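You operate a simulated robot arm through the tools that you are given. There is no shell and no other tool. Be economical: measure what you need, move in short steps, check, and stop when the job is done.

You are at the controls of a simulated two-armed robot. One attempt, no reset.

TASK
Press the six key three times. Take the yellow funnel and leave it on the worktop by the range. Close the orange door. Shut the yellow drawer. Open the cream door, fetch the label that says "beans" from the label shelf of the pantry and stand it on the white dough, then shut the door. Open the fridge door, turn the fridge dial to 2 and shut the door again. Put one of the lime halfs from the wooden board on top of the butter dish. Any order will do. Set down upright: label.

Only the result counts: the job must be done as asked and must still hold three seconds after the hand-in. Knocking over, shifting, dropping, spilling or breaking anything else fails it.

THE ROBOT
Two 7-joint arms with two-finger parallel grippers on one trunk, on a base that drives. Base frame: it is fixed to the floor where the robot stands at the start and does not move with it; the origin is under the middle of the robot, x ahead of it, y to its left, z up. Lengths are in m, angles in degrees, forces in N, time in s.
The left shoulder is at the start at [0.07, 0.13, 1.212], the right one opposite. With the tool pointing down near the work surface each hand reaches from about 0.1 to 0.32 m from the robot's upright axis, wherever it stands, measured 20 degrees to its own side. Places, roughly: butter dish (13x9x4 cm) [-0.3, 0.8, 0.5]; cream door [-3.7, -1.5, 1.4]; fridge dial [-2.7, -1.3, 1.1]; fridge door [-2.6, -1.3, 0.6]; label [-3.75, -1.5, 1.25]; lime half (5x5x3 cm) [-0.5, 1.1, 0.9]; orange door [-4.1, -1.2, 0.4]; six key [0.5, 0.1, 1]; white dough (5x5x3 cm) [-2.5, 1.9, 0.8]; worktop by the range [-0.7, -1.6, 0.9]; yellow drawer [-4.2, -1.1, 0.7]; yellow funnel (11x9x9 cm) [0.1, 0.9, 0.5]. Payload 1.57 kg a hand.
The tool frame of a hand sits at the grasp point between the pads (the TCP): z along the fingers, y along the line on which they close. The tips reach 0.03 m beyond it. The gripper opens to 0.08 m. The fingers are 0.017 m wide and 0.012 m thick; the gripper's body (0.04 by 0.082 m) begins 0.08 m behind the TCP.
Orientation is told as [roll, pitch, yaw] about the base's x, y, z axes, in that order, counted from this pose: with the fingers straight down and closing along the base's y, the tool's x points along the base's -x, its y along +y and its z along -z.

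THE INTERFACE
- The arms move only by the tool move_arm. It takes "left_series", "right_series" or both (then of equal length, played together; a hand with none holds still); each is a list of rows, each a list of 3 entries, a list of its own where there are three numbers: the shift along the base's x, y, z in mm, then the turn, a rotation vector about the base's x, y, z in degrees, then the closure, from 0 (fully open) to 1 (shut). In form: [[[dx, dy, dz], [wx, wy, wz], grip], ...]. A call has 1 to 8 rows; each row is the pose to reach, as a shift and turn from the pose commanded when the call began. Each row takes 0.2 s and may step no farther than 0.05 m and 8.6 degrees from the row before; otherwise, or with a gripper value out of range, the whole call is refused. Where a pose cannot be reached the arm comes as near as it can. A force on the tool above 40 N (or 10 N above the force at the start of the call, whichever is more), or a blocked arm, ends the call early, and 0.2 s more pass. Each finger travels about 0.108 m/s and halts on what it meets, pressing with about 32 N; the grip force reading is that of the motor and also rises with nothing between the fingers. The clock runs only during rows and for 0.2 s after the last one: add rows that repeat a pose to give the fingers time. The reply holds the time, the measured pose of the TCP, the force on the tool along the base axes, the opening and the grip force, in the units named above and with some noise, with the torque about the TCP (base axes, N m) and any sound that the robot's microphone picked up.
- Cameras (640 x 400 px; columns grow to the right, rows downward): "scene" is now at [0.0821, 0.0609, 1.407]; the picture's right is [0.88, -0.47, -0.00], its down [-0.41, -0.76, -0.51] and it looks along [0.24, 0.45, -0.86] (base axes); focal length 280 px, centre (320, 200). "left" rides on the left gripper at [0.072, 0.007, -0.122] in its tool frame; the picture's right is [-0.09, 1.00, 0.00], its down [-0.84, -0.08, -0.54] and it looks along [-0.54, -0.05, 0.84] (tool axes); focal length 238 px, centre (320, 200). "right" rides on the right gripper at [0.072, -0.007, -0.122] in its tool frame; the picture's right is [0.09, 1.00, 0.00], its down [-0.84, 0.08, -0.54] and it looks along [-0.54, 0.05, 0.84] (tool axes); focal length 238 px, centre (320, 200). There is no depth. A picture from a camera that has moved, and an enlarged one, comes with that camera's place and axes in the base frame and with its lens.
- camera(camera): a new picture of that camera. It takes no simulated time.
- lift_body(by): slides the trunk up (or, below 0, down) by that many m; the arms and the scene camera ride with it, the base frame stays. It gives what a move gives, with no picture.
- drive_base(legs): drives the robot by 1 to 6 legs, each [ahead, left, turn to the left] in m, m and degrees, along the robot's own axes; the way and the turn of a leg run together, so that a leg with both is an arc; at most 1.5 m and 180 degrees a leg. The arms and the cameras ride along, it lands a little off, and it stops where it bumps. It gives what a move gives.
- aim_head(pan, tilt): turns the head with the scene camera to pan (to the left, within 86 degrees either way) and tilt (down, from -29 to 69), counted from straight ahead of the robot. It gives what a move gives.
- zoom(camera, box): a new picture of the part [left, top, right, bottom] of that camera's present view, enlarged. It takes no simulated time.
- hand_in(): hands the job in; it is judged then, once.

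Work in short steps. Places have to be worked out from the pictures, the camera data and where the tool is seen: move nearer, look again, correct. Check each grasp and each placing, and mend what went wrong. You have 207 turns and 202 pictures in all, those below and enlarged ones among them. Open the grippers and draw the arms clear of the work before you hand the job in, unless the task says otherwise; then end with one line.

The tools are called after "Emit:" as name(argument=value, ...) on one line, values as JSON. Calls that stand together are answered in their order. move_arm: Moves the arms, as the interface text tells. Its arguments: {"type":"object","properties":{"left_series":{"type":"array","items":{"type":"array"}},"right_series":{"type":"array","items":{"type":"array"}}},"required":[]} The other tools are called the same way: lift_body (by) slides the trunk up or down; drive_base (legs) drives the base; aim_head (pan, tilt) turns the head that bears the scene camera; camera (camera) takes a picture; zoom (camera, box) takes an enlarged picture of a part of a camera's view; hand_in () hands the job in.

At the start:

```text
time_s: 0.0
left_tcp_pos: [0.1412, 0.1778, 1.1728]
left_tool_rot: [0.0, 0.0, 0.0]
left_wrist_force: [0.0, 0.1, -0.5]
left_ft_torque: [0.03, 0.04, 0.0]
left_width: 0.08
left_gripper_force: 0.0
right_tcp_pos: [0.2272, 0.0125, 1.1039]
right_tool_rot: [0.0, 0.0, 0.0]
right_wrist_force: [-0.2, 0.0, 0.3]
right_ft_torque: [0.03, -0.03, 0.01]
right_width: 0.0798
right_gripper_force: 0.2
trunk travel left (down, up): [-0.85, 0.09]
robot x, y, heading: [-0.001, 0.0007, 0.1]
head pan, tilt: [61.7, 59.6]
```

scene: 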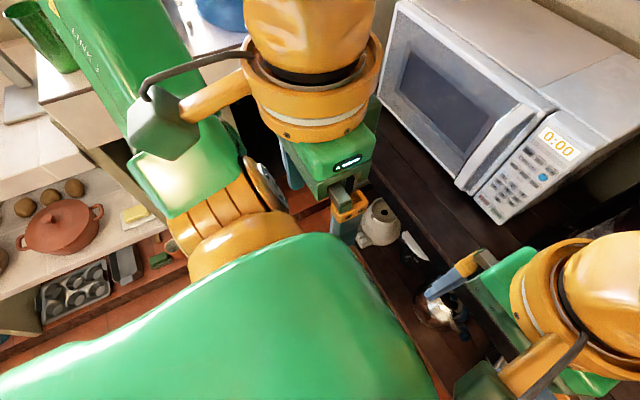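
right: 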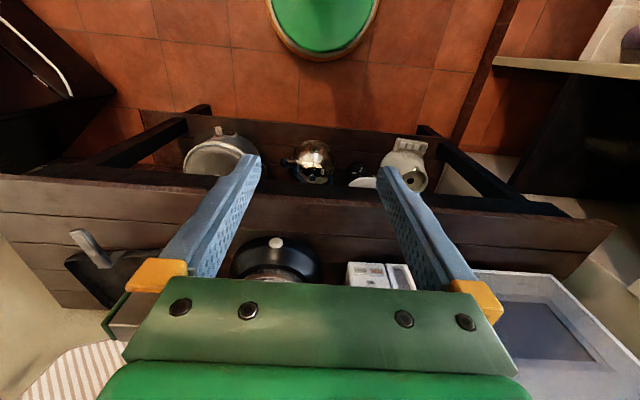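
left: 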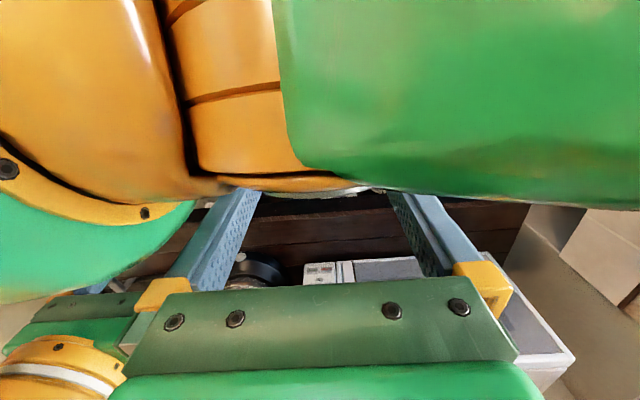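

I'll begin with a survey: the microwave keypad is ahead to the left, so I zoom in on it.

Emit:
zoom(camera="scene", box=[460, 100, 620, 230])

Emit:
aim_head(pan=10, tilt=45)

Emit:
camera(camera="scene")

```text
3.08 times, centred on (540, 165) of scene
camera zoom: at [0.0821, 0.0609, 1.407], right [0.88, -0.47, 0.0], down [-0.41, -0.76, -0.51], along [0.24, 0.45, -0.86], focal length 862 px, centre (-357, 308)
```

zoom: 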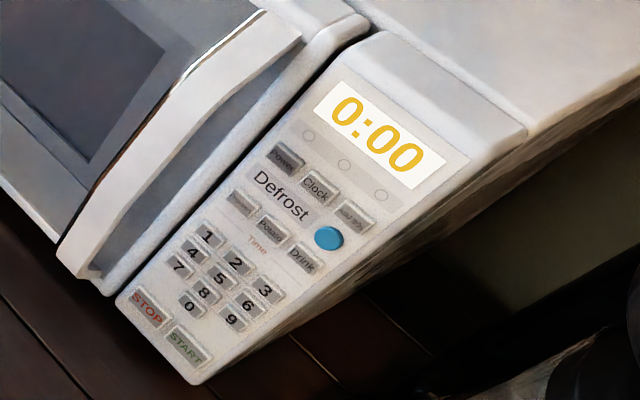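

```text
time_s: 1.2
left_tcp_pos: [0.1414, 0.1787, 1.1729]
left_tool_rot: [0.0, 0.1, 0.0]
left_wrist_force: [0.3, -0.3, 0.0]
left_ft_torque: [0.0, -0.01, 0.0]
left_width: 0.0801
left_gripper_force: 0.1
right_tcp_pos: [0.2261, 0.0129, 1.1033]
right_tool_rot: [0.0, 0.0, 0.0]
right_wrist_force: [0.1, 0.2, -0.1]
right_ft_torque: [0.01, 0.0, 0.01]
right_width: 0.0802
right_gripper_force: 0.1
trunk travel left (down, up): [-0.85, 0.09]
robot x, y, heading: [0.0037, 0.0004, 0.1]
head pan, tilt: [10.0, 45.0]
```

```text
197 pictures are left
camera scene: at [0.1302, 0.0161, 1.4261], right [0.17, -0.98, 0.0], down [-0.7, -0.12, -0.71], along [0.7, 0.12, -0.71], focal length 280 px, centre (320, 200)
```

scene: 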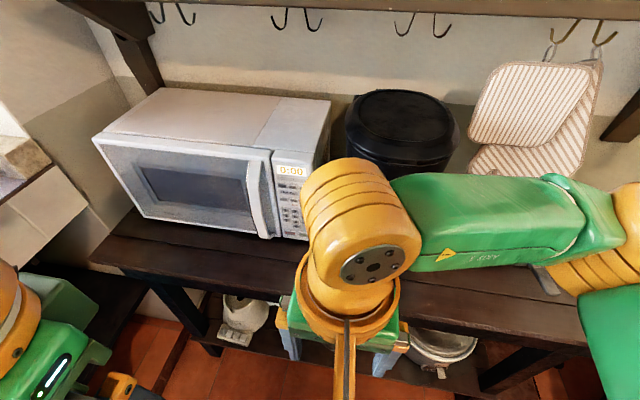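

Now I zoom in on the keypad from this viewpoint to triangulate the six key.

Emit:
zoom(camera="scene", box=[250, 150, 346, 246])

Emit:
camera(camera="right")

```text
4.17 times, centred on (298, 198) of scene
camera zoom: at [0.1302, 0.0161, 1.4261], right [0.17, -0.98, 0.0], down [-0.7, -0.12, -0.71], along [0.7, 0.12, -0.71], focal length 1167 px, centre (412, 208)
```

zoom: 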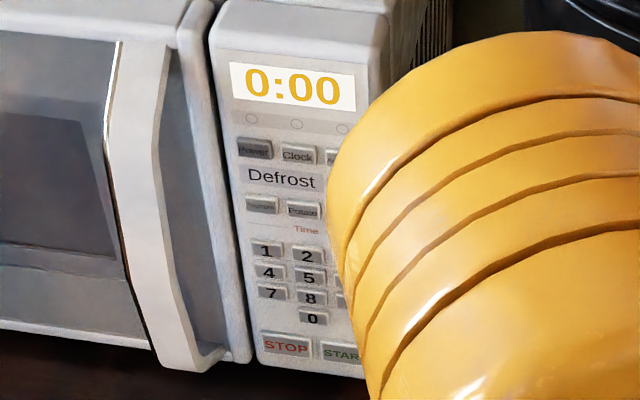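

```text
195 pictures are left
camera right: at [0.1554, 0.0064, 1.2261], right [-0.09, 1.0, 0.0], down [0.84, 0.08, 0.54], along [0.54, 0.05, -0.84], focal length 238 px, centre (320, 200)
```

right: 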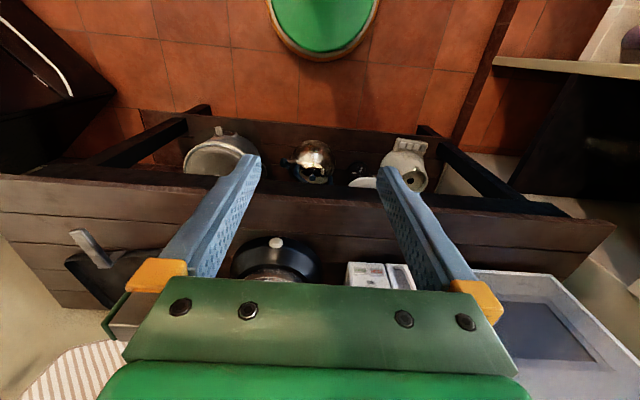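

The keys are about 1.6 cm apart, so I'll press with a single fingertip, the gripper open and the tool tipped forward. First I pitch the right tool forward.

Emit:
move_arm(right_series=[[[10, 0, 0], [0, -8, 0], 0], [[20, 0, 0], [0, -16, 0], 0], [[30, 0, 0], [0, -24, 0], 0], [[40, 0, 0], [0, -32, 0], 0], [[50, 0, 0], [0, -40, 0], 0], [[60, 0, 0], [0, -48, 0], 0], [[70, 0, 0], [0, -56, 0], 0], [[80, 0, 0], [0, -64, 0], 0]])

Emit:
camera(camera="right")

Emit:
camera(camera="scene")

```text
time_s: 3.0
left_tcp_pos: [0.1416, 0.1791, 1.1739]
left_tool_rot: [0.0, 0.1, 0.0]
left_wrist_force: [-0.5, 0.0, 0.0]
left_ft_torque: [0.02, -0.01, -0.02]
left_width: 0.08
left_gripper_force: 0.0
right_tcp_pos: [0.3227, 0.0087, 1.1144]
right_tool_rot: [7.4, -64.4, -11.9]
right_wrist_force: [-0.7, 1.1, 0.6]
right_ft_torque: [0.01, 0.01, -0.01]
right_width: 0.0801
right_gripper_force: 0.1
trunk travel left (down, up): [-0.85, 0.09]
robot x, y, heading: [0.0031, 0.0016, 0.0]
head pan, tilt: [10.0, 45.0]
```

```text
194 pictures are left
camera right: at [0.1827, 0.0157, 1.1013], right [0.05, 1.0, -0.03], down [-0.13, 0.03, 0.99], along [0.99, -0.05, 0.13], focal length 238 px, centre (320, 200)
```

right: 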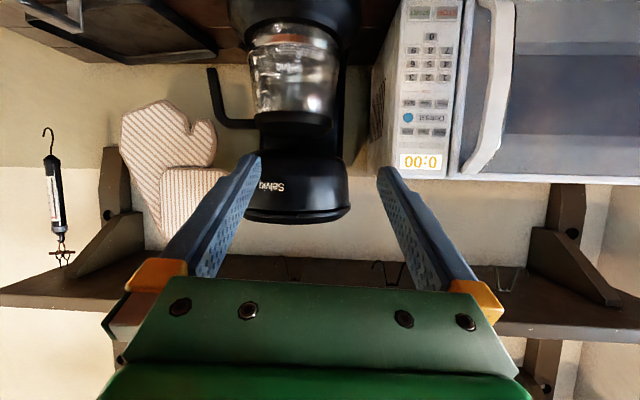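

```text
193 pictures are left
camera scene: at [0.1303, 0.0166, 1.4261], right [0.17, -0.98, 0.0], down [-0.7, -0.12, -0.71], along [0.7, 0.12, -0.71], focal length 280 px, centre (320, 200)
```

scene: 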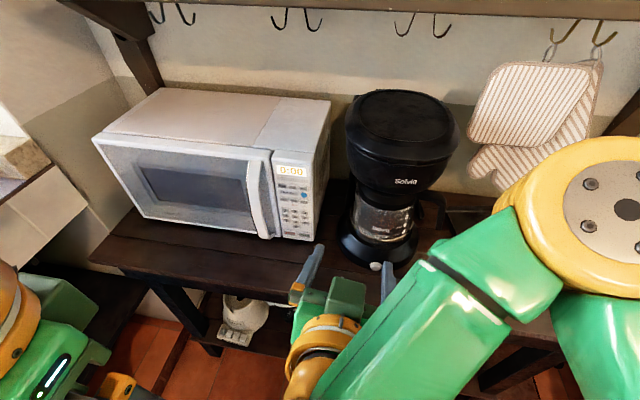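

The keypad is now in both views, so I zoom in on each to fix its position.

Emit:
zoom(camera="right", box=[380, 0, 480, 64])

Emit:
zoom(camera="scene", box=[262, 180, 342, 250])

```text
6.25 times, centred on (430, 32) of right
camera zoom: at [0.1827, 0.0157, 1.1013], right [0.05, 1.0, -0.03], down [-0.13, 0.03, 0.99], along [0.99, -0.05, 0.13], focal length 1490 px, centre (-368, 1250)
```

zoom: 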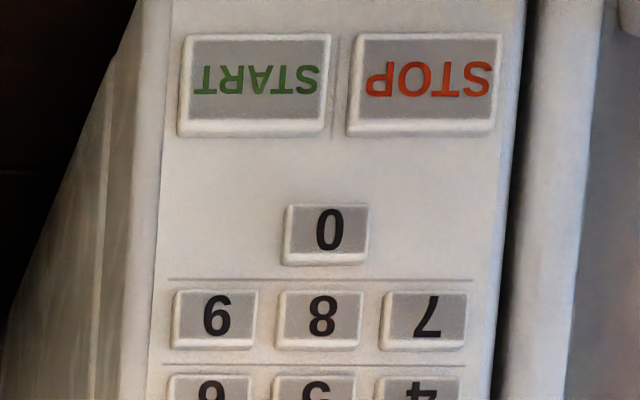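

```text
5.71 times, centred on (302, 215) of scene
camera zoom: at [0.1303, 0.0166, 1.4261], right [0.17, -0.98, 0.0], down [-0.7, -0.12, -0.71], along [0.7, 0.12, -0.71], focal length 1601 px, centre (423, 114)
```

zoom: 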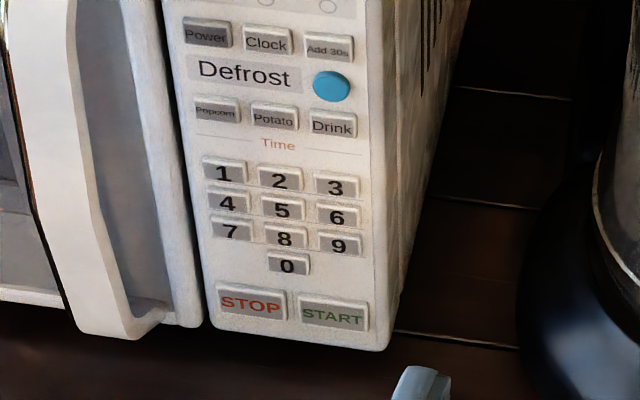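

Both views agree: key 6 is at about (0.529, 0.118, 0.959), with key pitch 22 x 18 mm. I bring the left fingertip of the right hand to about 4 cm in front of it.

Emit:
move_arm(right_series=[[[25, 10, -25], [0, 0, 0], 0], [[50, 20, -50], [0, 0, 0], 0], [[80, 30, -75], [0, 0, 0], 0], [[110, 45, -100], [0, 0, 0], 0], [[135, 59, -125], [0, 0, 0], 0], [[150, 59, -139], [0, 0, 0], 0], [[150, 59, -139], [0, 0, 0], 0], [[150, 59, -139], [0, 0, 0], 0]])

Emit:
camera(camera="right")

Emit:
zoom(camera="scene", box=[240, 160, 400, 260])

```text
time_s: 4.8
left_tcp_pos: [0.1414, 0.1788, 1.1738]
left_tool_rot: [-0.1, 0.0, -0.1]
left_wrist_force: [-0.2, -0.2, 0.6]
left_ft_torque: [-0.03, -0.01, -0.01]
left_width: 0.0799
left_gripper_force: 0.0
right_tcp_pos: [0.4582, 0.0712, 0.9633]
right_tool_rot: [-0.1, -63.9, 0.2]
right_wrist_force: [0.3, 0.0, 0.7]
right_ft_torque: [0.01, -0.02, -0.02]
right_width: 0.08
right_gripper_force: 0.0
trunk travel left (down, up): [-0.85, 0.09]
robot x, y, heading: [0.0003, 0.0025, 0.1]
head pan, tilt: [10.0, 45.0]
```

```text
190 pictures are left
camera right: at [0.3168, 0.0643, 0.953], right [-0.04, 1.0, -0.08], down [-0.12, 0.08, 0.99], along [0.99, 0.05, 0.12], focal length 238 px, centre (320, 200)
```

right: 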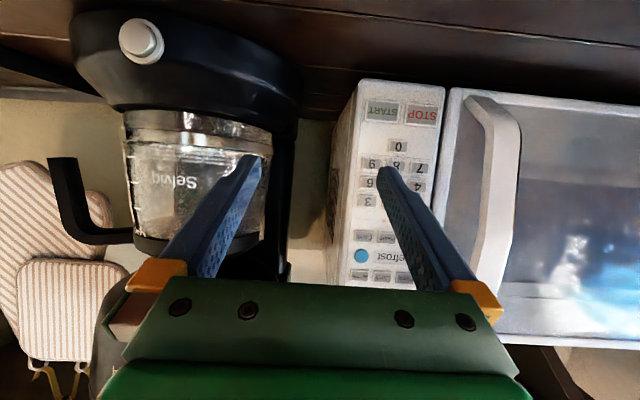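

```text
4.00 times, centred on (320, 210) of scene
camera zoom: at [0.1303, 0.0162, 1.4261], right [0.17, -0.98, 0.0], down [-0.7, -0.12, -0.71], along [0.7, 0.12, -0.71], focal length 1121 px, centre (320, 160)
```

zoom: 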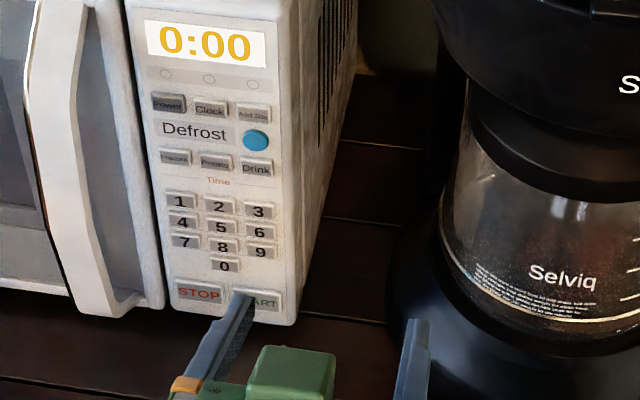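

The fingertip is in line with the key. I narrow the opening to about 5 cm so the other finger clears both the microwave and the coffee maker, shift y, and approach to about 8 mm.

Emit:
move_arm(right_series=[[[0, 16, 1], [0, 0, 0], 0.375], [[10, 16, 1], [0, 0, 0], 0.375], [[20, 16, 1], [0, 0, 0], 0.375], [[28, 16, 1], [0, 0, 0], 0.375], [[28, 16, 1], [0, 0, 0], 0.375]])

Emit:
zoom(camera="scene", box=[240, 160, 400, 260])

Emit:
zoom(camera="right", box=[240, 60, 480, 210])

```text
time_s: 6.0
left_tcp_pos: [0.1419, 0.1786, 1.173]
left_tool_rot: [0.0, 0.0, 0.0]
left_wrist_force: [0.6, -0.4, -0.2]
left_ft_torque: [0.04, -0.01, 0.0]
left_width: 0.0798
left_gripper_force: 0.0
right_tcp_pos: [0.4847, 0.088, 0.9658]
right_tool_rot: [0.0, -64.0, 0.0]
right_wrist_force: [-0.3, -0.8, 0.6]
right_ft_torque: [0.0, 0.0, 0.02]
right_width: 0.0499
right_gripper_force: 0.1
trunk travel left (down, up): [-0.85, 0.09]
robot x, y, heading: [0.0014, 0.0023, 0.2]
head pan, tilt: [10.0, 45.0]
```

```text
4.00 times, centred on (320, 210) of scene
camera zoom: at [0.1303, 0.0161, 1.4261], right [0.17, -0.98, 0.0], down [-0.7, -0.12, -0.71], along [0.7, 0.12, -0.71], focal length 1121 px, centre (320, 160)
```

zoom: 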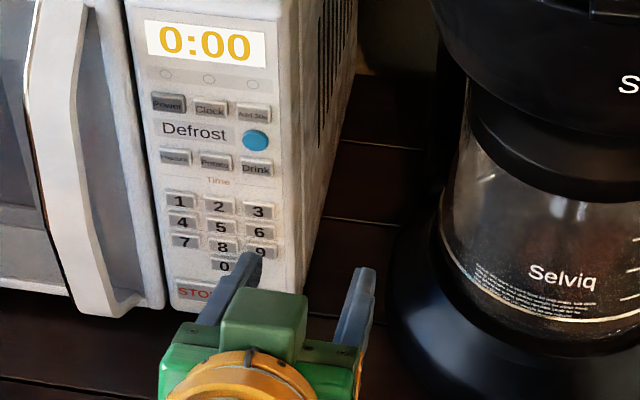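

```text
2.67 times, centred on (360, 135) of right
camera zoom: at [0.344, 0.0811, 0.9547], right [-0.04, 1.0, -0.08], down [-0.12, 0.08, 0.99], along [0.99, 0.05, 0.12], focal length 636 px, centre (213, 373)
```

zoom: 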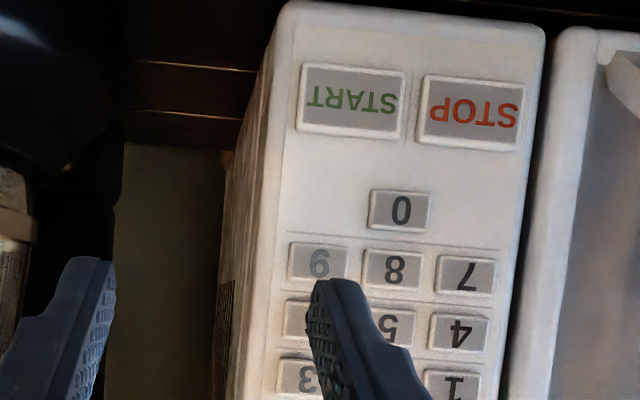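

The geometry agrees, with roughly 12 mm left to the key. I press in with small steps.

Emit:
move_arm(right_series=[[[6, 0, 0], [0, 0, 0], 0.375], [[9, 0, 0], [0, 0, 0], 0.375], [[12, 0, 0], [0, 0, 0], 0.375], [[14, 0, 0], [0, 0, 0], 0.375], [[16, 0, 0], [0, 0, 0], 0.375]])

Emit:
zoom(camera="scene", box=[240, 150, 352, 220])

```text
time_s: 7.2
left_tcp_pos: [0.141, 0.178, 1.1739]
left_tool_rot: [0.0, 0.0, 0.0]
left_wrist_force: [0.9, -0.2, -0.6]
left_ft_torque: [0.02, 0.03, -0.01]
left_width: 0.08
left_gripper_force: 0.0
right_tcp_pos: [0.4985, 0.0882, 0.9665]
right_tool_rot: [0.0, -64.0, 0.0]
right_wrist_force: [-2.8, -1.0, -0.5]
right_ft_torque: [-0.02, 0.04, 0.04]
right_width: 0.0501
right_gripper_force: 0.0
trunk travel left (down, up): [-0.85, 0.09]
robot x, y, heading: [0.0009, -0.0008, -0.0]
head pan, tilt: [10.0, 45.0]
heard: click
```

```text
5.71 times, centred on (296, 185) of scene
camera zoom: at [0.1291, 0.0161, 1.4262], right [0.17, -0.98, 0.0], down [-0.7, -0.12, -0.71], along [0.7, 0.12, -0.71], focal length 1601 px, centre (457, 286)
```

zoom: 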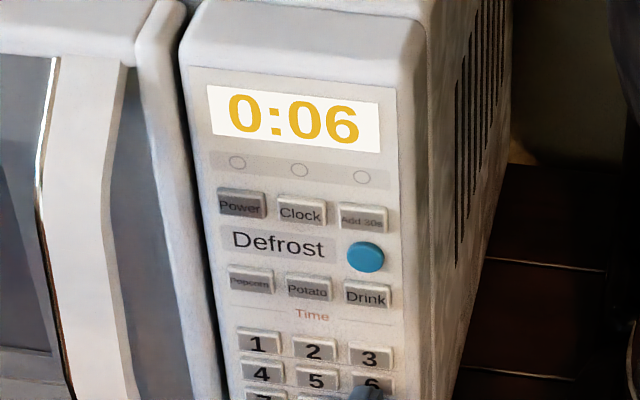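

It clicked and the display shows 0:06. I'll release and press twice more.

Emit:
move_arm(right_series=[[[-8, 0, 0], [0, 0, 0], 0.375], [[-8, 0, 0], [0, 0, 0], 0.375], [[-3, 0, 0], [0, 0, 0], 0.375], [[0, 0, 0], [0, 0, 0], 0.375], [[0, 0, 0], [0, 0, 0], 0.375]])

Emit:
zoom(camera="scene", box=[240, 150, 352, 220])

```text
time_s: 8.4
left_tcp_pos: [0.1411, 0.1778, 1.1739]
left_tool_rot: [0.0, -0.1, 0.1]
left_wrist_force: [0.6, 0.0, 0.0]
left_ft_torque: [0.02, 0.01, -0.02]
left_width: 0.0798
left_gripper_force: 0.0
right_tcp_pos: [0.4999, 0.0877, 0.9654]
right_tool_rot: [0.1, -64.0, 0.1]
right_wrist_force: [-2.3, 0.3, -0.7]
right_ft_torque: [-0.01, -0.02, 0.03]
right_width: 0.05
right_gripper_force: 0.0
trunk travel left (down, up): [-0.85, 0.09]
robot x, y, heading: [-0.0006, 0.0024, -0.2]
head pan, tilt: [10.0, 45.0]
heard: click
```

```text
5.71 times, centred on (296, 185) of scene
camera zoom: at [0.1294, 0.016, 1.4262], right [0.17, -0.98, 0.0], down [-0.7, -0.12, -0.71], along [0.7, 0.12, -0.71], focal length 1601 px, centre (457, 286)
```

zoom: 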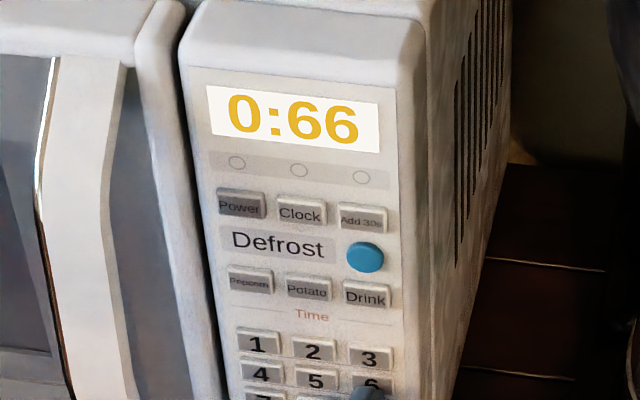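

It shows 0:66, so one more press, and then back away.

Emit:
move_arm(right_series=[[[-8, 0, 0], [0, 0, 0], 0.375], [[-8, 0, 0], [0, 0, 0], 0.375], [[-3, 0, 0], [0, 0, 0], 0.375], [[0, 0, 0], [0, 0, 0], 0.375], [[0, 0, 0], [0, 0, 0], 0.375], [[-20, 0, 0], [0, 0, 0], 0.375], [[-60, -10, 20], [0, 0, 0], 0.375], [[-100, -25, 45], [0, 0, 0], 0]])

Emit:
zoom(camera="scene", box=[240, 150, 352, 220])

Emit:
aim_head(pan=80, tilt=35)

Emit:
camera(camera="scene")

```text
time_s: 10.2
left_tcp_pos: [0.1393, 0.178, 1.1749]
left_tool_rot: [0.0, 0.0, 0.0]
left_wrist_force: [0.4, 0.2, -0.7]
left_ft_torque: [0.01, -0.01, 0.02]
left_width: 0.0799
left_gripper_force: 0.1
right_tcp_pos: [0.3978, 0.0604, 1.0134]
right_tool_rot: [-0.1, -64.2, -0.1]
right_wrist_force: [-0.4, 0.4, 0.1]
right_ft_torque: [0.0, -0.05, 0.01]
right_width: 0.0799
right_gripper_force: 0.1
trunk travel left (down, up): [-0.85, 0.09]
robot x, y, heading: [-0.0005, -0.0001, 0.1]
head pan, tilt: [10.0, 45.0]
heard: click
```

```text
5.71 times, centred on (296, 185) of scene
camera zoom: at [0.1285, 0.0156, 1.4263], right [0.17, -0.98, 0.0], down [-0.7, -0.12, -0.71], along [0.7, 0.12, -0.71], focal length 1601 px, centre (457, 286)
```

zoom: 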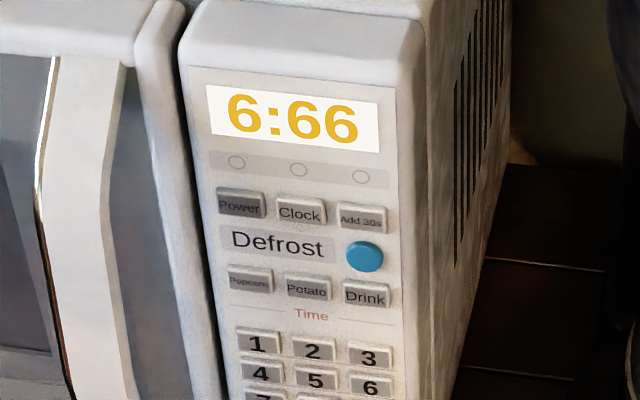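

```text
time_s: 11.6
left_tcp_pos: [0.1419, 0.1779, 1.173]
left_tool_rot: [0.0, 0.0, 0.1]
left_wrist_force: [0.2, 0.4, 0.3]
left_ft_torque: [0.01, 0.01, 0.0]
left_width: 0.08
left_gripper_force: 0.0
right_tcp_pos: [0.3984, 0.0618, 1.0117]
right_tool_rot: [0.0, -64.0, 0.0]
right_wrist_force: [0.2, 0.5, 0.4]
right_ft_torque: [0.0, 0.03, -0.02]
right_width: 0.08
right_gripper_force: 0.1
trunk travel left (down, up): [-0.85, 0.09]
robot x, y, heading: [0.0008, 0.0043, -0.1]
head pan, tilt: [80.0, 35.0]
```

```text
183 pictures are left
camera scene: at [0.0657, 0.0887, 1.4409], right [0.98, -0.17, 0.0], down [-0.1, -0.56, -0.82], along [0.14, 0.81, -0.57], focal length 280 px, centre (320, 200)
```

scene: 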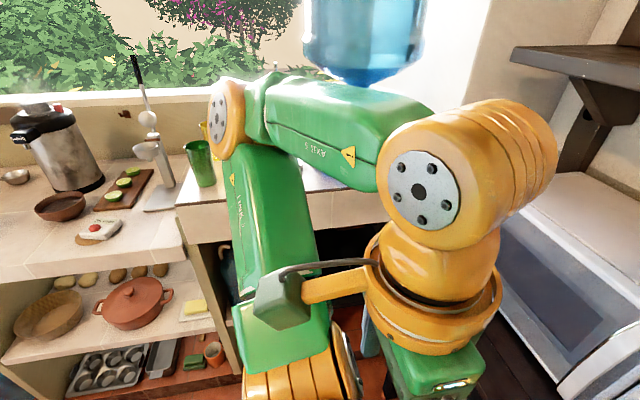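

6:66: the key job is done. I back away from the table and restore the right hand to tool-down, close in.

Emit:
drive_base(legs=[[-0.35, 0, 0]])

Emit:
move_arm(right_series=[[[-15, -10, 10], [0, 8, 0], 0], [[-30, -20, 25], [0, 16, 0], 0], [[-45, -35, 40], [0, 24, 0], 0], [[-60, -50, 55], [0, 32, 0], 0], [[-80, -65, 65], [0, 40, 0], 0], [[-100, -80, 80], [0, 48, 0], 0], [[-120, -95, 90], [0, 56, 0], 0], [[-140, -105, 90], [0, 64, 0], 0]])

Emit:
aim_head(pan=86, tilt=15)

Emit:
camera(camera="scene")

Emit:
aim_head(pan=-86, tilt=15)

Emit:
camera(camera="scene")

```text
time_s: 13.9
left_tcp_pos: [-0.2093, 0.1785, 1.1735]
left_tool_rot: [0.0, 0.1, -0.2]
left_wrist_force: [-0.2, 0.2, -0.5]
left_ft_torque: [-0.03, -0.02, -0.02]
left_width: 0.0799
left_gripper_force: 0.0
right_tcp_pos: [0.0476, 0.0607, 1.0109]
right_tool_rot: [0.0, -63.9, 0.0]
right_wrist_force: [0.2, -0.9, -0.3]
right_ft_torque: [-0.02, -0.02, -0.02]
right_width: 0.0797
right_gripper_force: 0.1
trunk travel left (down, up): [-0.85, 0.09]
robot x, y, heading: [-0.3528, 0.0018, -0.1]
head pan, tilt: [80.0, 35.0]
```

```text
time_s: 15.7
left_tcp_pos: [-0.2101, 0.1773, 1.1739]
left_tool_rot: [0.0, 0.0, -0.1]
left_wrist_force: [-0.9, 0.5, -0.1]
left_ft_torque: [0.0, 0.0, -0.01]
left_width: 0.0799
left_gripper_force: 0.0
right_tcp_pos: [-0.0931, -0.0439, 1.1039]
right_tool_rot: [-0.1, 0.2, 0.0]
right_wrist_force: [1.0, 0.2, -0.1]
right_ft_torque: [0.04, 0.01, 0.02]
right_width: 0.08
right_gripper_force: 0.0
trunk travel left (down, up): [-0.85, 0.09]
robot x, y, heading: [-0.351, -0.0013, -0.2]
head pan, tilt: [80.0, 35.0]
```

```text
time_s: 16.5
left_tcp_pos: [-0.212, 0.1786, 1.1737]
left_tool_rot: [0.0, 0.0, -0.1]
left_wrist_force: [0.7, -0.3, -0.5]
left_ft_torque: [0.0, 0.0, 0.0]
left_width: 0.0802
left_gripper_force: 0.1
right_tcp_pos: [-0.0936, -0.0439, 1.1021]
right_tool_rot: [-0.1, 0.0, -0.1]
right_wrist_force: [-0.6, 0.0, 0.1]
right_ft_torque: [-0.02, 0.02, -0.03]
right_width: 0.0798
right_gripper_force: 0.0
trunk travel left (down, up): [-0.85, 0.09]
robot x, y, heading: [-0.3529, 0.002, 0.1]
head pan, tilt: [85.9, 15.0]
```

```text
182 pictures are left
camera scene: at [-0.2964, 0.0953, 1.4728], right [1.0, -0.07, 0.0], down [-0.02, -0.26, -0.97], along [0.07, 0.96, -0.26], focal length 280 px, centre (320, 200)
```

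scene: 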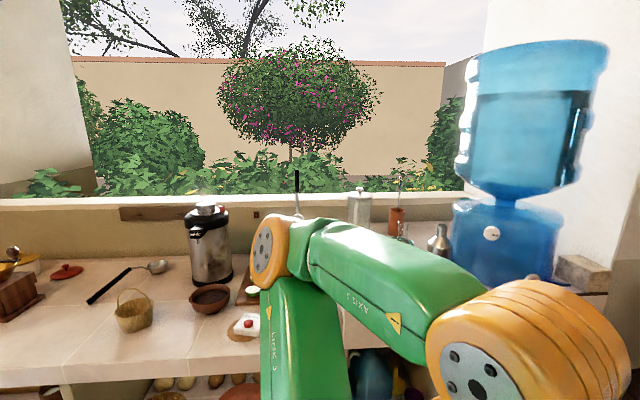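

```text
time_s: 19.1
left_tcp_pos: [-0.2118, 0.1774, 1.1742]
left_tool_rot: [0.0, -0.1, -0.1]
left_wrist_force: [-0.1, -0.7, 0.0]
left_ft_torque: [-0.02, -0.01, -0.01]
left_width: 0.0799
left_gripper_force: 0.1
right_tcp_pos: [-0.0918, -0.0434, 1.1029]
right_tool_rot: [-0.1, 0.1, -0.1]
right_wrist_force: [-0.3, 0.6, -0.1]
right_ft_torque: [-0.04, 0.04, 0.02]
right_width: 0.0797
right_gripper_force: 0.2
trunk travel left (down, up): [-0.85, 0.09]
robot x, y, heading: [-0.3525, -0.001, -0.1]
head pan, tilt: [-85.9, 15.0]
```

```text
181 pictures are left
camera scene: at [-0.2967, -0.0911, 1.4729], right [-1.0, -0.07, 0.0], down [-0.02, 0.26, -0.97], along [0.07, -0.96, -0.26], focal length 280 px, centre (320, 200)
```

scene: 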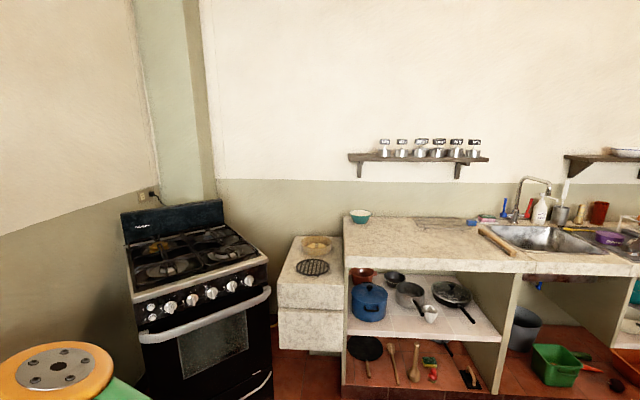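

The worktop by the range is visible on the right wall. I turn to face the left counter, where the lime, butter and funnel are.

Emit:
drive_base(legs=[[0, 0, 90]])

Emit:
aim_head(pan=0, tilt=45)

Emit:
camera(camera="scene")

Emit:
aim_head(pan=-40, tilt=45)

Emit:
camera(camera="scene")

```text
time_s: 23.3
left_tcp_pos: [-0.5296, 0.1433, 1.1745]
left_tool_rot: [-0.1, 0.0, 89.2]
left_wrist_force: [0.1, 0.0, -0.6]
left_ft_torque: [0.0, -0.01, 0.03]
left_width: 0.0801
left_gripper_force: 0.0
right_tcp_pos: [-0.3056, 0.2604, 1.1033]
right_tool_rot: [-0.1, -0.1, 89.5]
right_wrist_force: [0.0, -0.9, 1.1]
right_ft_torque: [0.02, 0.0, 0.01]
right_width: 0.0801
right_gripper_force: 0.0
trunk travel left (down, up): [-0.85, 0.09]
robot x, y, heading: [-0.3536, 0.002, 89.4]
head pan, tilt: [-85.9, 15.0]
```

```text
time_s: 24.9
left_tcp_pos: [-0.5314, 0.1439, 1.1734]
left_tool_rot: [0.1, -0.1, 89.3]
left_wrist_force: [-0.3, 0.4, 0.2]
left_ft_torque: [-0.01, -0.02, -0.01]
left_width: 0.08
left_gripper_force: 0.0
right_tcp_pos: [-0.307, 0.2595, 1.1024]
right_tool_rot: [-0.2, 0.0, 89.4]
right_wrist_force: [0.8, 0.5, 0.1]
right_ft_torque: [-0.04, 0.04, 0.03]
right_width: 0.08
right_gripper_force: 0.0
trunk travel left (down, up): [-0.85, 0.09]
robot x, y, heading: [-0.3545, 0.0002, 89.2]
head pan, tilt: [0.0, 45.0]
```

```text
180 pictures are left
camera scene: at [-0.3517, 0.1336, 1.4261], right [1.0, -0.01, 0.0], down [-0.01, -0.71, -0.71], along [0.01, 0.71, -0.71], focal length 280 px, centre (320, 200)
```

scene: 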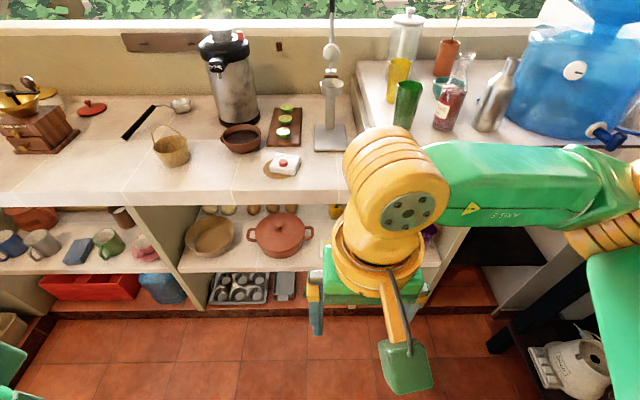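

```text
time_s: 26.0
left_tcp_pos: [-0.5285, 0.1428, 1.174]
left_tool_rot: [0.0, 0.0, 89.3]
left_wrist_force: [0.4, 0.2, 0.2]
left_ft_torque: [0.03, 0.0, 0.0]
left_width: 0.08
left_gripper_force: 0.2
right_tcp_pos: [-0.3063, 0.2603, 1.1025]
right_tool_rot: [-0.1, 0.0, 89.3]
right_wrist_force: [0.5, -0.7, 0.7]
right_ft_torque: [-0.01, -0.01, -0.01]
right_width: 0.0801
right_gripper_force: 0.0
trunk travel left (down, up): [-0.85, 0.09]
robot x, y, heading: [-0.3538, -0.0021, 89.3]
head pan, tilt: [-40.0, 45.0]
```

```text
179 pictures are left
camera scene: at [-0.2999, 0.1139, 1.4261], right [0.76, -0.65, 0.0], down [-0.46, -0.54, -0.71], along [0.46, 0.54, -0.71], focal length 280 px, centre (320, 200)
```

scene: 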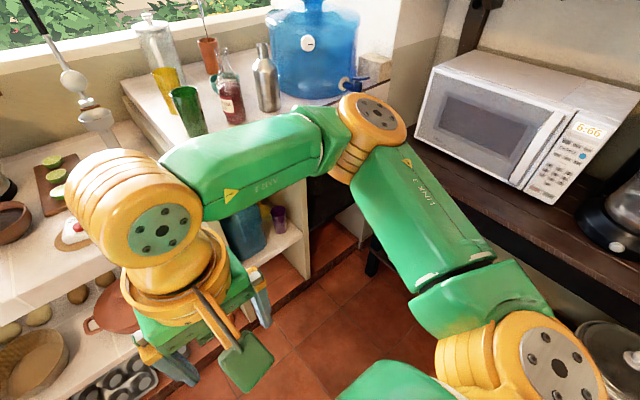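

I'll lower the trunk to look into the shelves for the butter dish and the funnel.

Emit:
lift_body(by=-0.5)

Emit:
aim_head(pan=-25, tilt=25)

Emit:
camera(camera="scene")

Emit:
camera(camera="right")

```text
refused: -0.5 is not a number from -0.4 to 0.4
```

```text
time_s: 26.8
left_tcp_pos: [-0.5292, 0.1444, 1.1743]
left_tool_rot: [0.1, 0.0, 89.3]
left_wrist_force: [-0.4, -0.6, -0.1]
left_ft_torque: [0.0, -0.04, -0.03]
left_width: 0.08
left_gripper_force: 0.0
right_tcp_pos: [-0.3062, 0.2602, 1.1036]
right_tool_rot: [0.0, 0.1, 89.4]
right_wrist_force: [0.2, 0.0, 0.7]
right_ft_torque: [0.03, -0.01, 0.01]
right_width: 0.08
right_gripper_force: 0.0
trunk travel left (down, up): [-0.85, 0.09]
robot x, y, heading: [-0.3533, 0.0012, 89.1]
head pan, tilt: [-25.0, 25.0]
```

```text
178 pictures are left
camera scene: at [-0.3128, 0.1352, 1.4566], right [0.9, -0.43, 0.0], down [-0.18, -0.38, -0.91], along [0.39, 0.82, -0.42], focal length 280 px, centre (320, 200)
```

scene: 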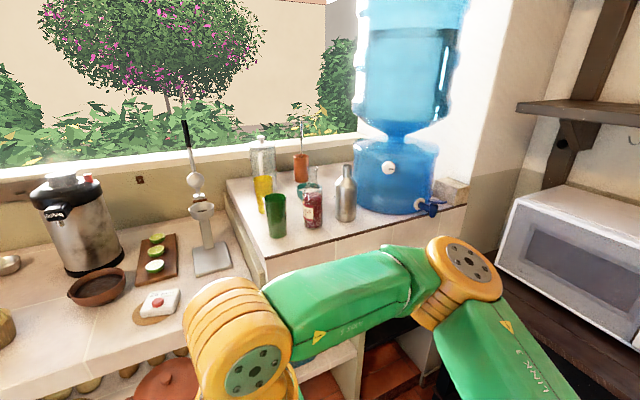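

```text
177 pictures are left
camera right: at [-0.3003, 0.1887, 1.225], right [-1.0, -0.08, 0.0], down [-0.07, 0.84, 0.54], along [-0.04, 0.54, -0.84], focal length 238 px, centre (320, 200)
```

right: 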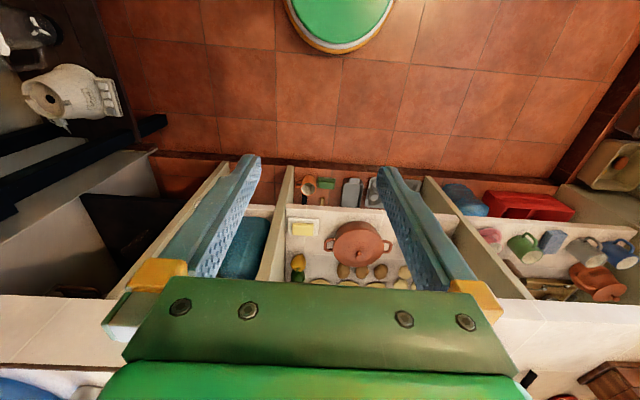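

Emit:
lift_body(by=-0.4)

Emit:
aim_head(pan=-20, tilt=30)

Emit:
camera(camera="scene")

Emit:
camera(camera="right")

```text
time_s: 30.7
left_tcp_pos: [-0.5285, 0.1441, 0.7744]
left_tool_rot: [0.0, -0.1, 89.2]
left_wrist_force: [-0.9, 0.4, 0.5]
left_ft_torque: [0.01, -0.01, 0.0]
left_width: 0.0797
left_gripper_force: 0.0
right_tcp_pos: [-0.3064, 0.2599, 0.7017]
right_tool_rot: [-0.1, 0.0, 89.3]
right_wrist_force: [0.0, 0.4, -0.6]
right_ft_torque: [-0.03, -0.01, -0.02]
right_width: 0.08
right_gripper_force: 0.0
trunk travel left (down, up): [-0.45, 0.49]
robot x, y, heading: [-0.3529, -0.0018, 89.2]
head pan, tilt: [-25.0, 25.0]
```

```text
time_s: 31.3
left_tcp_pos: [-0.5292, 0.1431, 0.7743]
left_tool_rot: [0.0, -0.1, 89.1]
left_wrist_force: [-1.0, 0.8, -0.5]
left_ft_torque: [0.0, -0.05, -0.03]
left_width: 0.0801
left_gripper_force: 0.1
right_tcp_pos: [-0.3065, 0.2614, 0.7031]
right_tool_rot: [-0.1, 0.0, 89.3]
right_wrist_force: [0.4, 0.0, -0.4]
right_ft_torque: [0.01, 0.02, -0.02]
right_width: 0.08
right_gripper_force: 0.1
trunk travel left (down, up): [-0.45, 0.49]
robot x, y, heading: [-0.353, -0.0012, 89.4]
head pan, tilt: [-20.0, 30.0]
```

```text
176 pictures are left
camera scene: at [-0.3207, 0.1368, 1.0487], right [0.94, -0.35, 0.0], down [-0.18, -0.47, -0.87], along [0.31, 0.81, -0.5], focal length 280 px, centre (320, 200)
```

scene: 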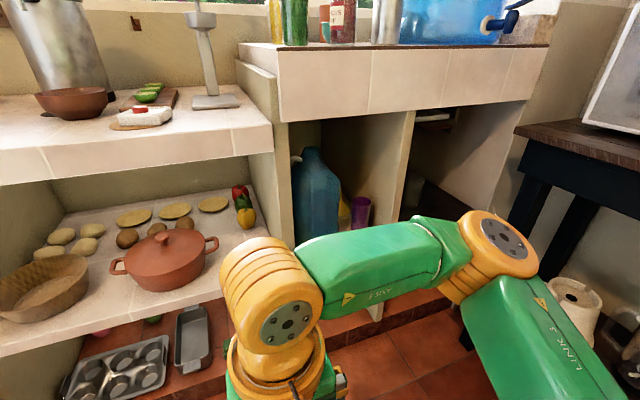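

```text
175 pictures are left
camera right: at [-0.3002, 0.1886, 0.825], right [-1.0, -0.08, 0.0], down [-0.07, 0.84, 0.54], along [-0.04, 0.54, -0.84], focal length 238 px, centre (320, 200)
```

right: 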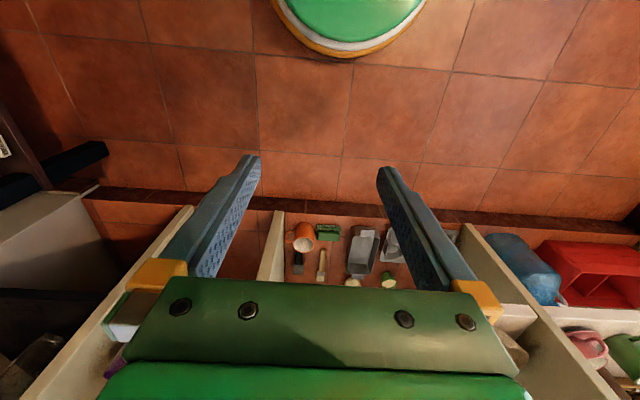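

Emit:
zoom(camera="scene", box=[280, 120, 440, 240])

Emit:
drive_base(legs=[[0, -0.3, 0]])

Emit:
camera(camera="scene")

```text
3.33 times, centred on (360, 180) of scene
camera zoom: at [-0.3207, 0.1368, 1.0487], right [0.94, -0.35, 0.0], down [-0.18, -0.47, -0.87], along [0.31, 0.81, -0.5], focal length 934 px, centre (187, 267)
```

zoom: 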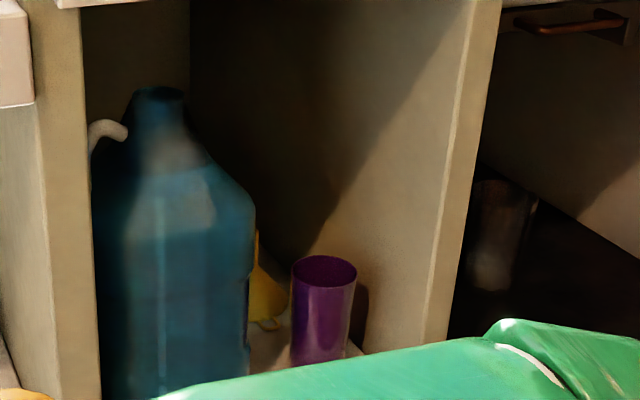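

```text
time_s: 33.4
left_tcp_pos: [-0.2277, 0.1407, 0.7739]
left_tool_rot: [0.0, -0.1, 89.1]
left_wrist_force: [1.2, 0.2, -1.2]
left_ft_torque: [0.0, 0.01, -0.01]
left_width: 0.08
left_gripper_force: 0.0
right_tcp_pos: [-0.0049, 0.2571, 0.7033]
right_tool_rot: [-0.1, 0.0, 89.3]
right_wrist_force: [-0.2, 0.1, 0.6]
right_ft_torque: [0.0, 0.01, -0.03]
right_width: 0.0799
right_gripper_force: 0.2
trunk travel left (down, up): [-0.45, 0.49]
robot x, y, heading: [-0.0527, -0.0053, 89.2]
head pan, tilt: [-20.0, 30.0]
```

```text
173 pictures are left
camera scene: at [-0.0185, 0.1329, 1.0487], right [0.94, -0.35, 0.0], down [-0.18, -0.47, -0.87], along [0.31, 0.81, -0.5], focal length 280 px, centre (320, 200)
```

scene: 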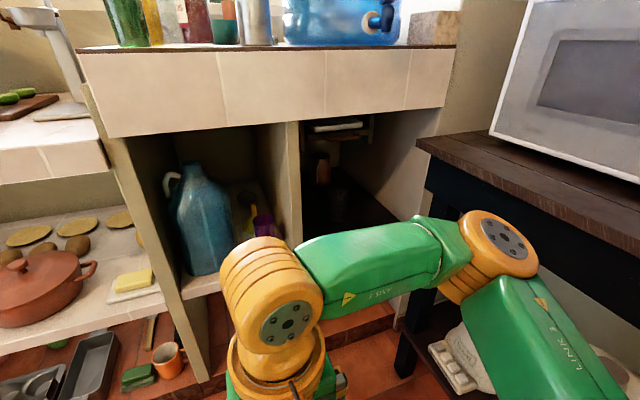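

The funnel sits behind the blue jug and the purple cup. I swing the right hand toward horizontal facing the shelf to use its camera.

Emit:
move_arm(right_series=[[[0, 10, 0], [8, 0, 0], 0], [[0, 20, 0], [16, 0, 0], 0], [[0, 30, 0], [24, 0, 0], 0], [[0, 40, -10], [32, 0, 0], 0], [[0, 50, -20], [40, 0, 0], 0], [[0, 60, -35], [48, 0, 0], 0], [[0, 70, -50], [56, 0, 0], 0], [[0, 80, -65], [64, 0, 0], 0]])

Emit:
move_arm(right_series=[[[0, 10, -10], [8, 0, 0], 0], [[0, 15, -20], [16, 0, 0], 0], [[0, 20, -30], [24, 0, 0], 0], [[0, 20, -30], [24, 0, 0], 0]])

Emit:
camera(camera="right")

Emit:
camera(camera="scene")

```text
time_s: 35.2
left_tcp_pos: [-0.2281, 0.1399, 0.7739]
left_tool_rot: [0.0, -0.1, 89.2]
left_wrist_force: [-0.1, 0.8, 0.0]
left_ft_torque: [0.0, -0.05, 0.0]
left_width: 0.0797
left_gripper_force: 0.0
right_tcp_pos: [-0.0048, 0.3364, 0.6387]
right_tool_rot: [1.4, -64.1, 88.4]
right_wrist_force: [-0.4, 1.4, -0.4]
right_ft_torque: [-0.01, 0.02, 0.01]
right_width: 0.0802
right_gripper_force: 0.1
right hand out of reach, approached as far as the arm can: row 6, 7
trunk travel left (down, up): [-0.45, 0.49]
robot x, y, heading: [-0.0518, -0.0048, 89.3]
head pan, tilt: [-20.0, 30.0]
```

```text
time_s: 36.2
left_tcp_pos: [-0.2276, 0.139, 0.7737]
left_tool_rot: [0.0, 0.0, 89.2]
left_wrist_force: [0.8, -0.4, 0.5]
left_ft_torque: [0.03, 0.02, 0.02]
left_width: 0.0801
left_gripper_force: 0.2
right_tcp_pos: [-0.0369, 0.3973, 0.641]
right_tool_rot: [17.5, -87.9, 72.4]
right_wrist_force: [-0.1, 0.6, -0.5]
right_ft_torque: [0.01, 0.01, 0.0]
right_width: 0.0798
right_gripper_force: 0.1
right hand out of reach, approached as far as the arm can: row 2, 3, 4
trunk travel left (down, up): [-0.45, 0.49]
robot x, y, heading: [-0.0514, -0.0033, 89.4]
head pan, tilt: [-20.0, 30.0]
```

```text
172 pictures are left
camera right: at [-0.0309, 0.2727, 0.5733], right [-1.0, 0.0, -0.08], down [-0.07, -0.51, 0.86], along [-0.04, 0.86, 0.51], focal length 238 px, centre (320, 200)
```

right: 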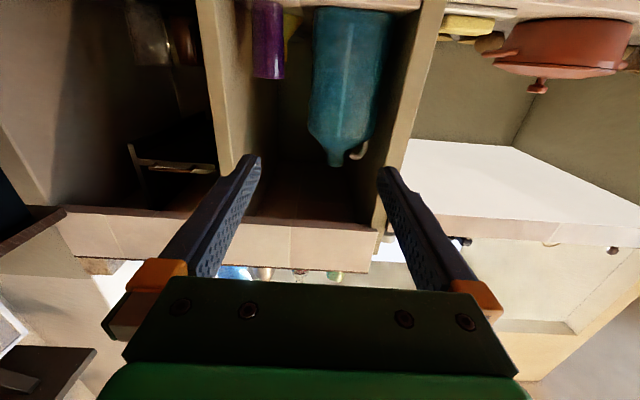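

```text
171 pictures are left
camera scene: at [-0.0187, 0.1328, 1.0487], right [0.94, -0.35, 0.0], down [-0.18, -0.47, -0.87], along [0.31, 0.81, -0.5], focal length 280 px, centre (320, 200)
```

scene: 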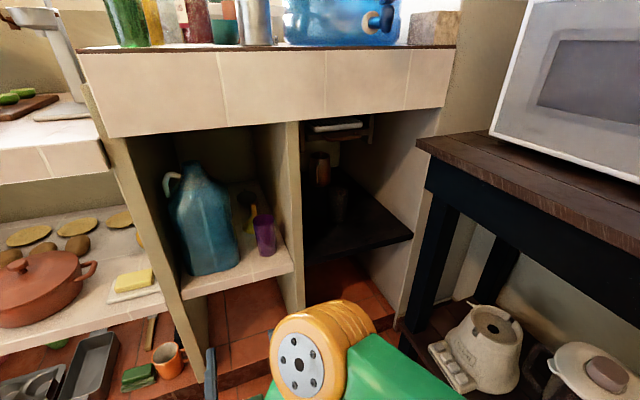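

Emit:
zoom(camera="scene", box=[150, 140, 310, 300])

Emit:
zoom(camera="right", box=[230, 0, 430, 125])

```text
2.50 times, centred on (230, 220) of scene
camera zoom: at [-0.0187, 0.1328, 1.0487], right [0.94, -0.35, 0.0], down [-0.18, -0.47, -0.87], along [0.31, 0.81, -0.5], focal length 700 px, centre (545, 150)
```

zoom: 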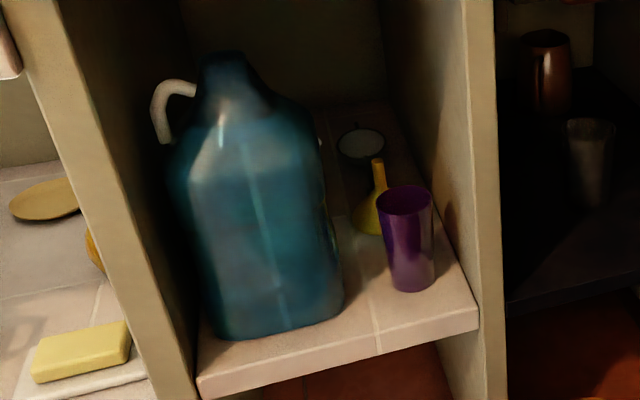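

```text
3.20 times, centred on (330, 62) of right
camera zoom: at [-0.0309, 0.2727, 0.5733], right [-1.0, 0.0, -0.08], down [-0.07, -0.51, 0.86], along [-0.04, 0.86, 0.51], focal length 763 px, centre (288, 640)
```

zoom: 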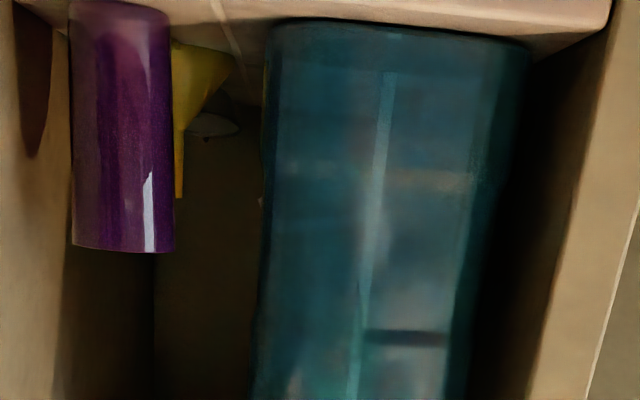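

The funnel stands spout-up with its tip near (0.053, 0.936, 0.585), behind the purple cup whose top is at about z 0.593; the compartment is open up to z 0.9. I'll come in from above, tool about 30° off vertical, and pinch the spout, so first I bring the hand to a retracted pose with that tilt.

Emit:
move_arm(right_series=[[[6, -6, 20], [-7.3, 0, 0], 0], [[14, -12, 40], [-14.6, 0, 0], 0], [[21, -18, 60], [-21.9, 0, 0], 0], [[28, -24, 80], [-29.2, 0, 0], 0], [[35, -30, 100], [-36.5, 0, 0], 0], [[42, -38, 112], [-43.8, 0, 0], 0], [[50, -44, 122], [-51, 0, 0], 0], [[55, -50, 132], [-58, 0, 0], 0]])

Emit:
drive_base(legs=[[0.3, 0, 0.7]])

Emit:
camera(camera="scene")

Emit:
camera(camera="right")

```text
time_s: 38.0
left_tcp_pos: [-0.2278, 0.14, 0.7737]
left_tool_rot: [0.0, 0.0, 89.2]
left_wrist_force: [0.6, -0.3, -0.6]
left_ft_torque: [-0.01, 0.02, 0.01]
left_width: 0.0799
left_gripper_force: 0.0
right_tcp_pos: [0.0177, 0.3496, 0.7742]
right_tool_rot: [0.4, -29.9, 89.1]
right_wrist_force: [0.2, 0.3, -0.1]
right_ft_torque: [0.02, -0.01, -0.02]
right_width: 0.0799
right_gripper_force: 0.0
trunk travel left (down, up): [-0.45, 0.49]
robot x, y, heading: [-0.0506, -0.0053, 89.1]
head pan, tilt: [-20.0, 30.0]
```

```text
time_s: 40.0
left_tcp_pos: [-0.2253, 0.4419, 0.7725]
left_tool_rot: [0.0, 0.0, 89.9]
left_wrist_force: [-0.5, -0.2, -0.1]
left_ft_torque: [-0.02, 0.03, -0.05]
left_width: 0.0798
left_gripper_force: 0.1
right_tcp_pos: [0.016, 0.6538, 0.7752]
right_tool_rot: [0.2, -30.0, 89.8]
right_wrist_force: [0.2, -0.3, -0.5]
right_ft_torque: [0.01, -0.01, 0.0]
right_width: 0.08
right_gripper_force: 0.2
trunk travel left (down, up): [-0.45, 0.49]
robot x, y, heading: [-0.0502, 0.2955, 90.0]
head pan, tilt: [-20.0, 30.0]
```

```text
168 pictures are left
camera scene: at [-0.0179, 0.4371, 1.0487], right [0.94, -0.34, 0.0], down [-0.17, -0.47, -0.87], along [0.3, 0.81, -0.5], focal length 280 px, centre (320, 200)
```

scene: 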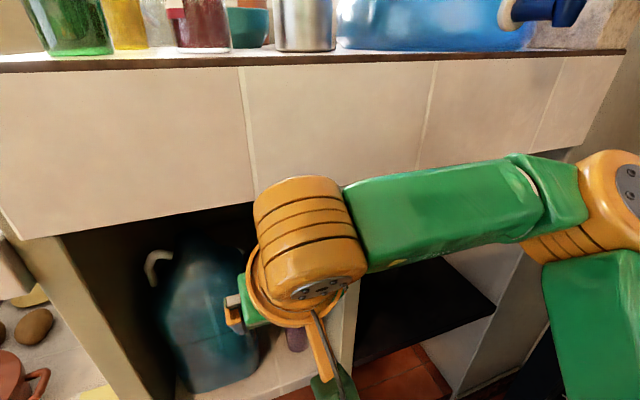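

```text
167 pictures are left
camera right: at [0.0235, 0.5312, 0.8438], right [-1.0, -0.08, -0.04], down [-0.07, 0.45, 0.89], along [-0.05, 0.89, -0.46], focal length 238 px, centre (320, 200)
```

right: 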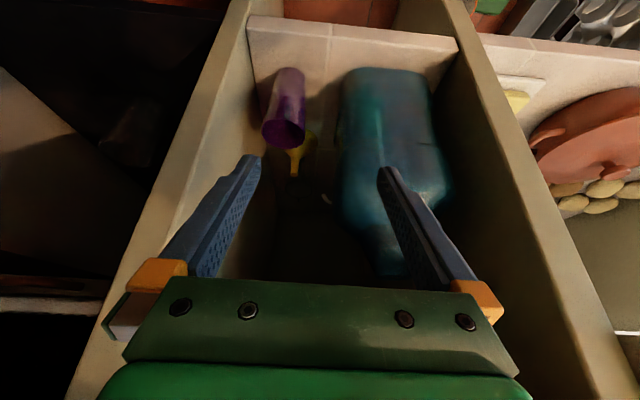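

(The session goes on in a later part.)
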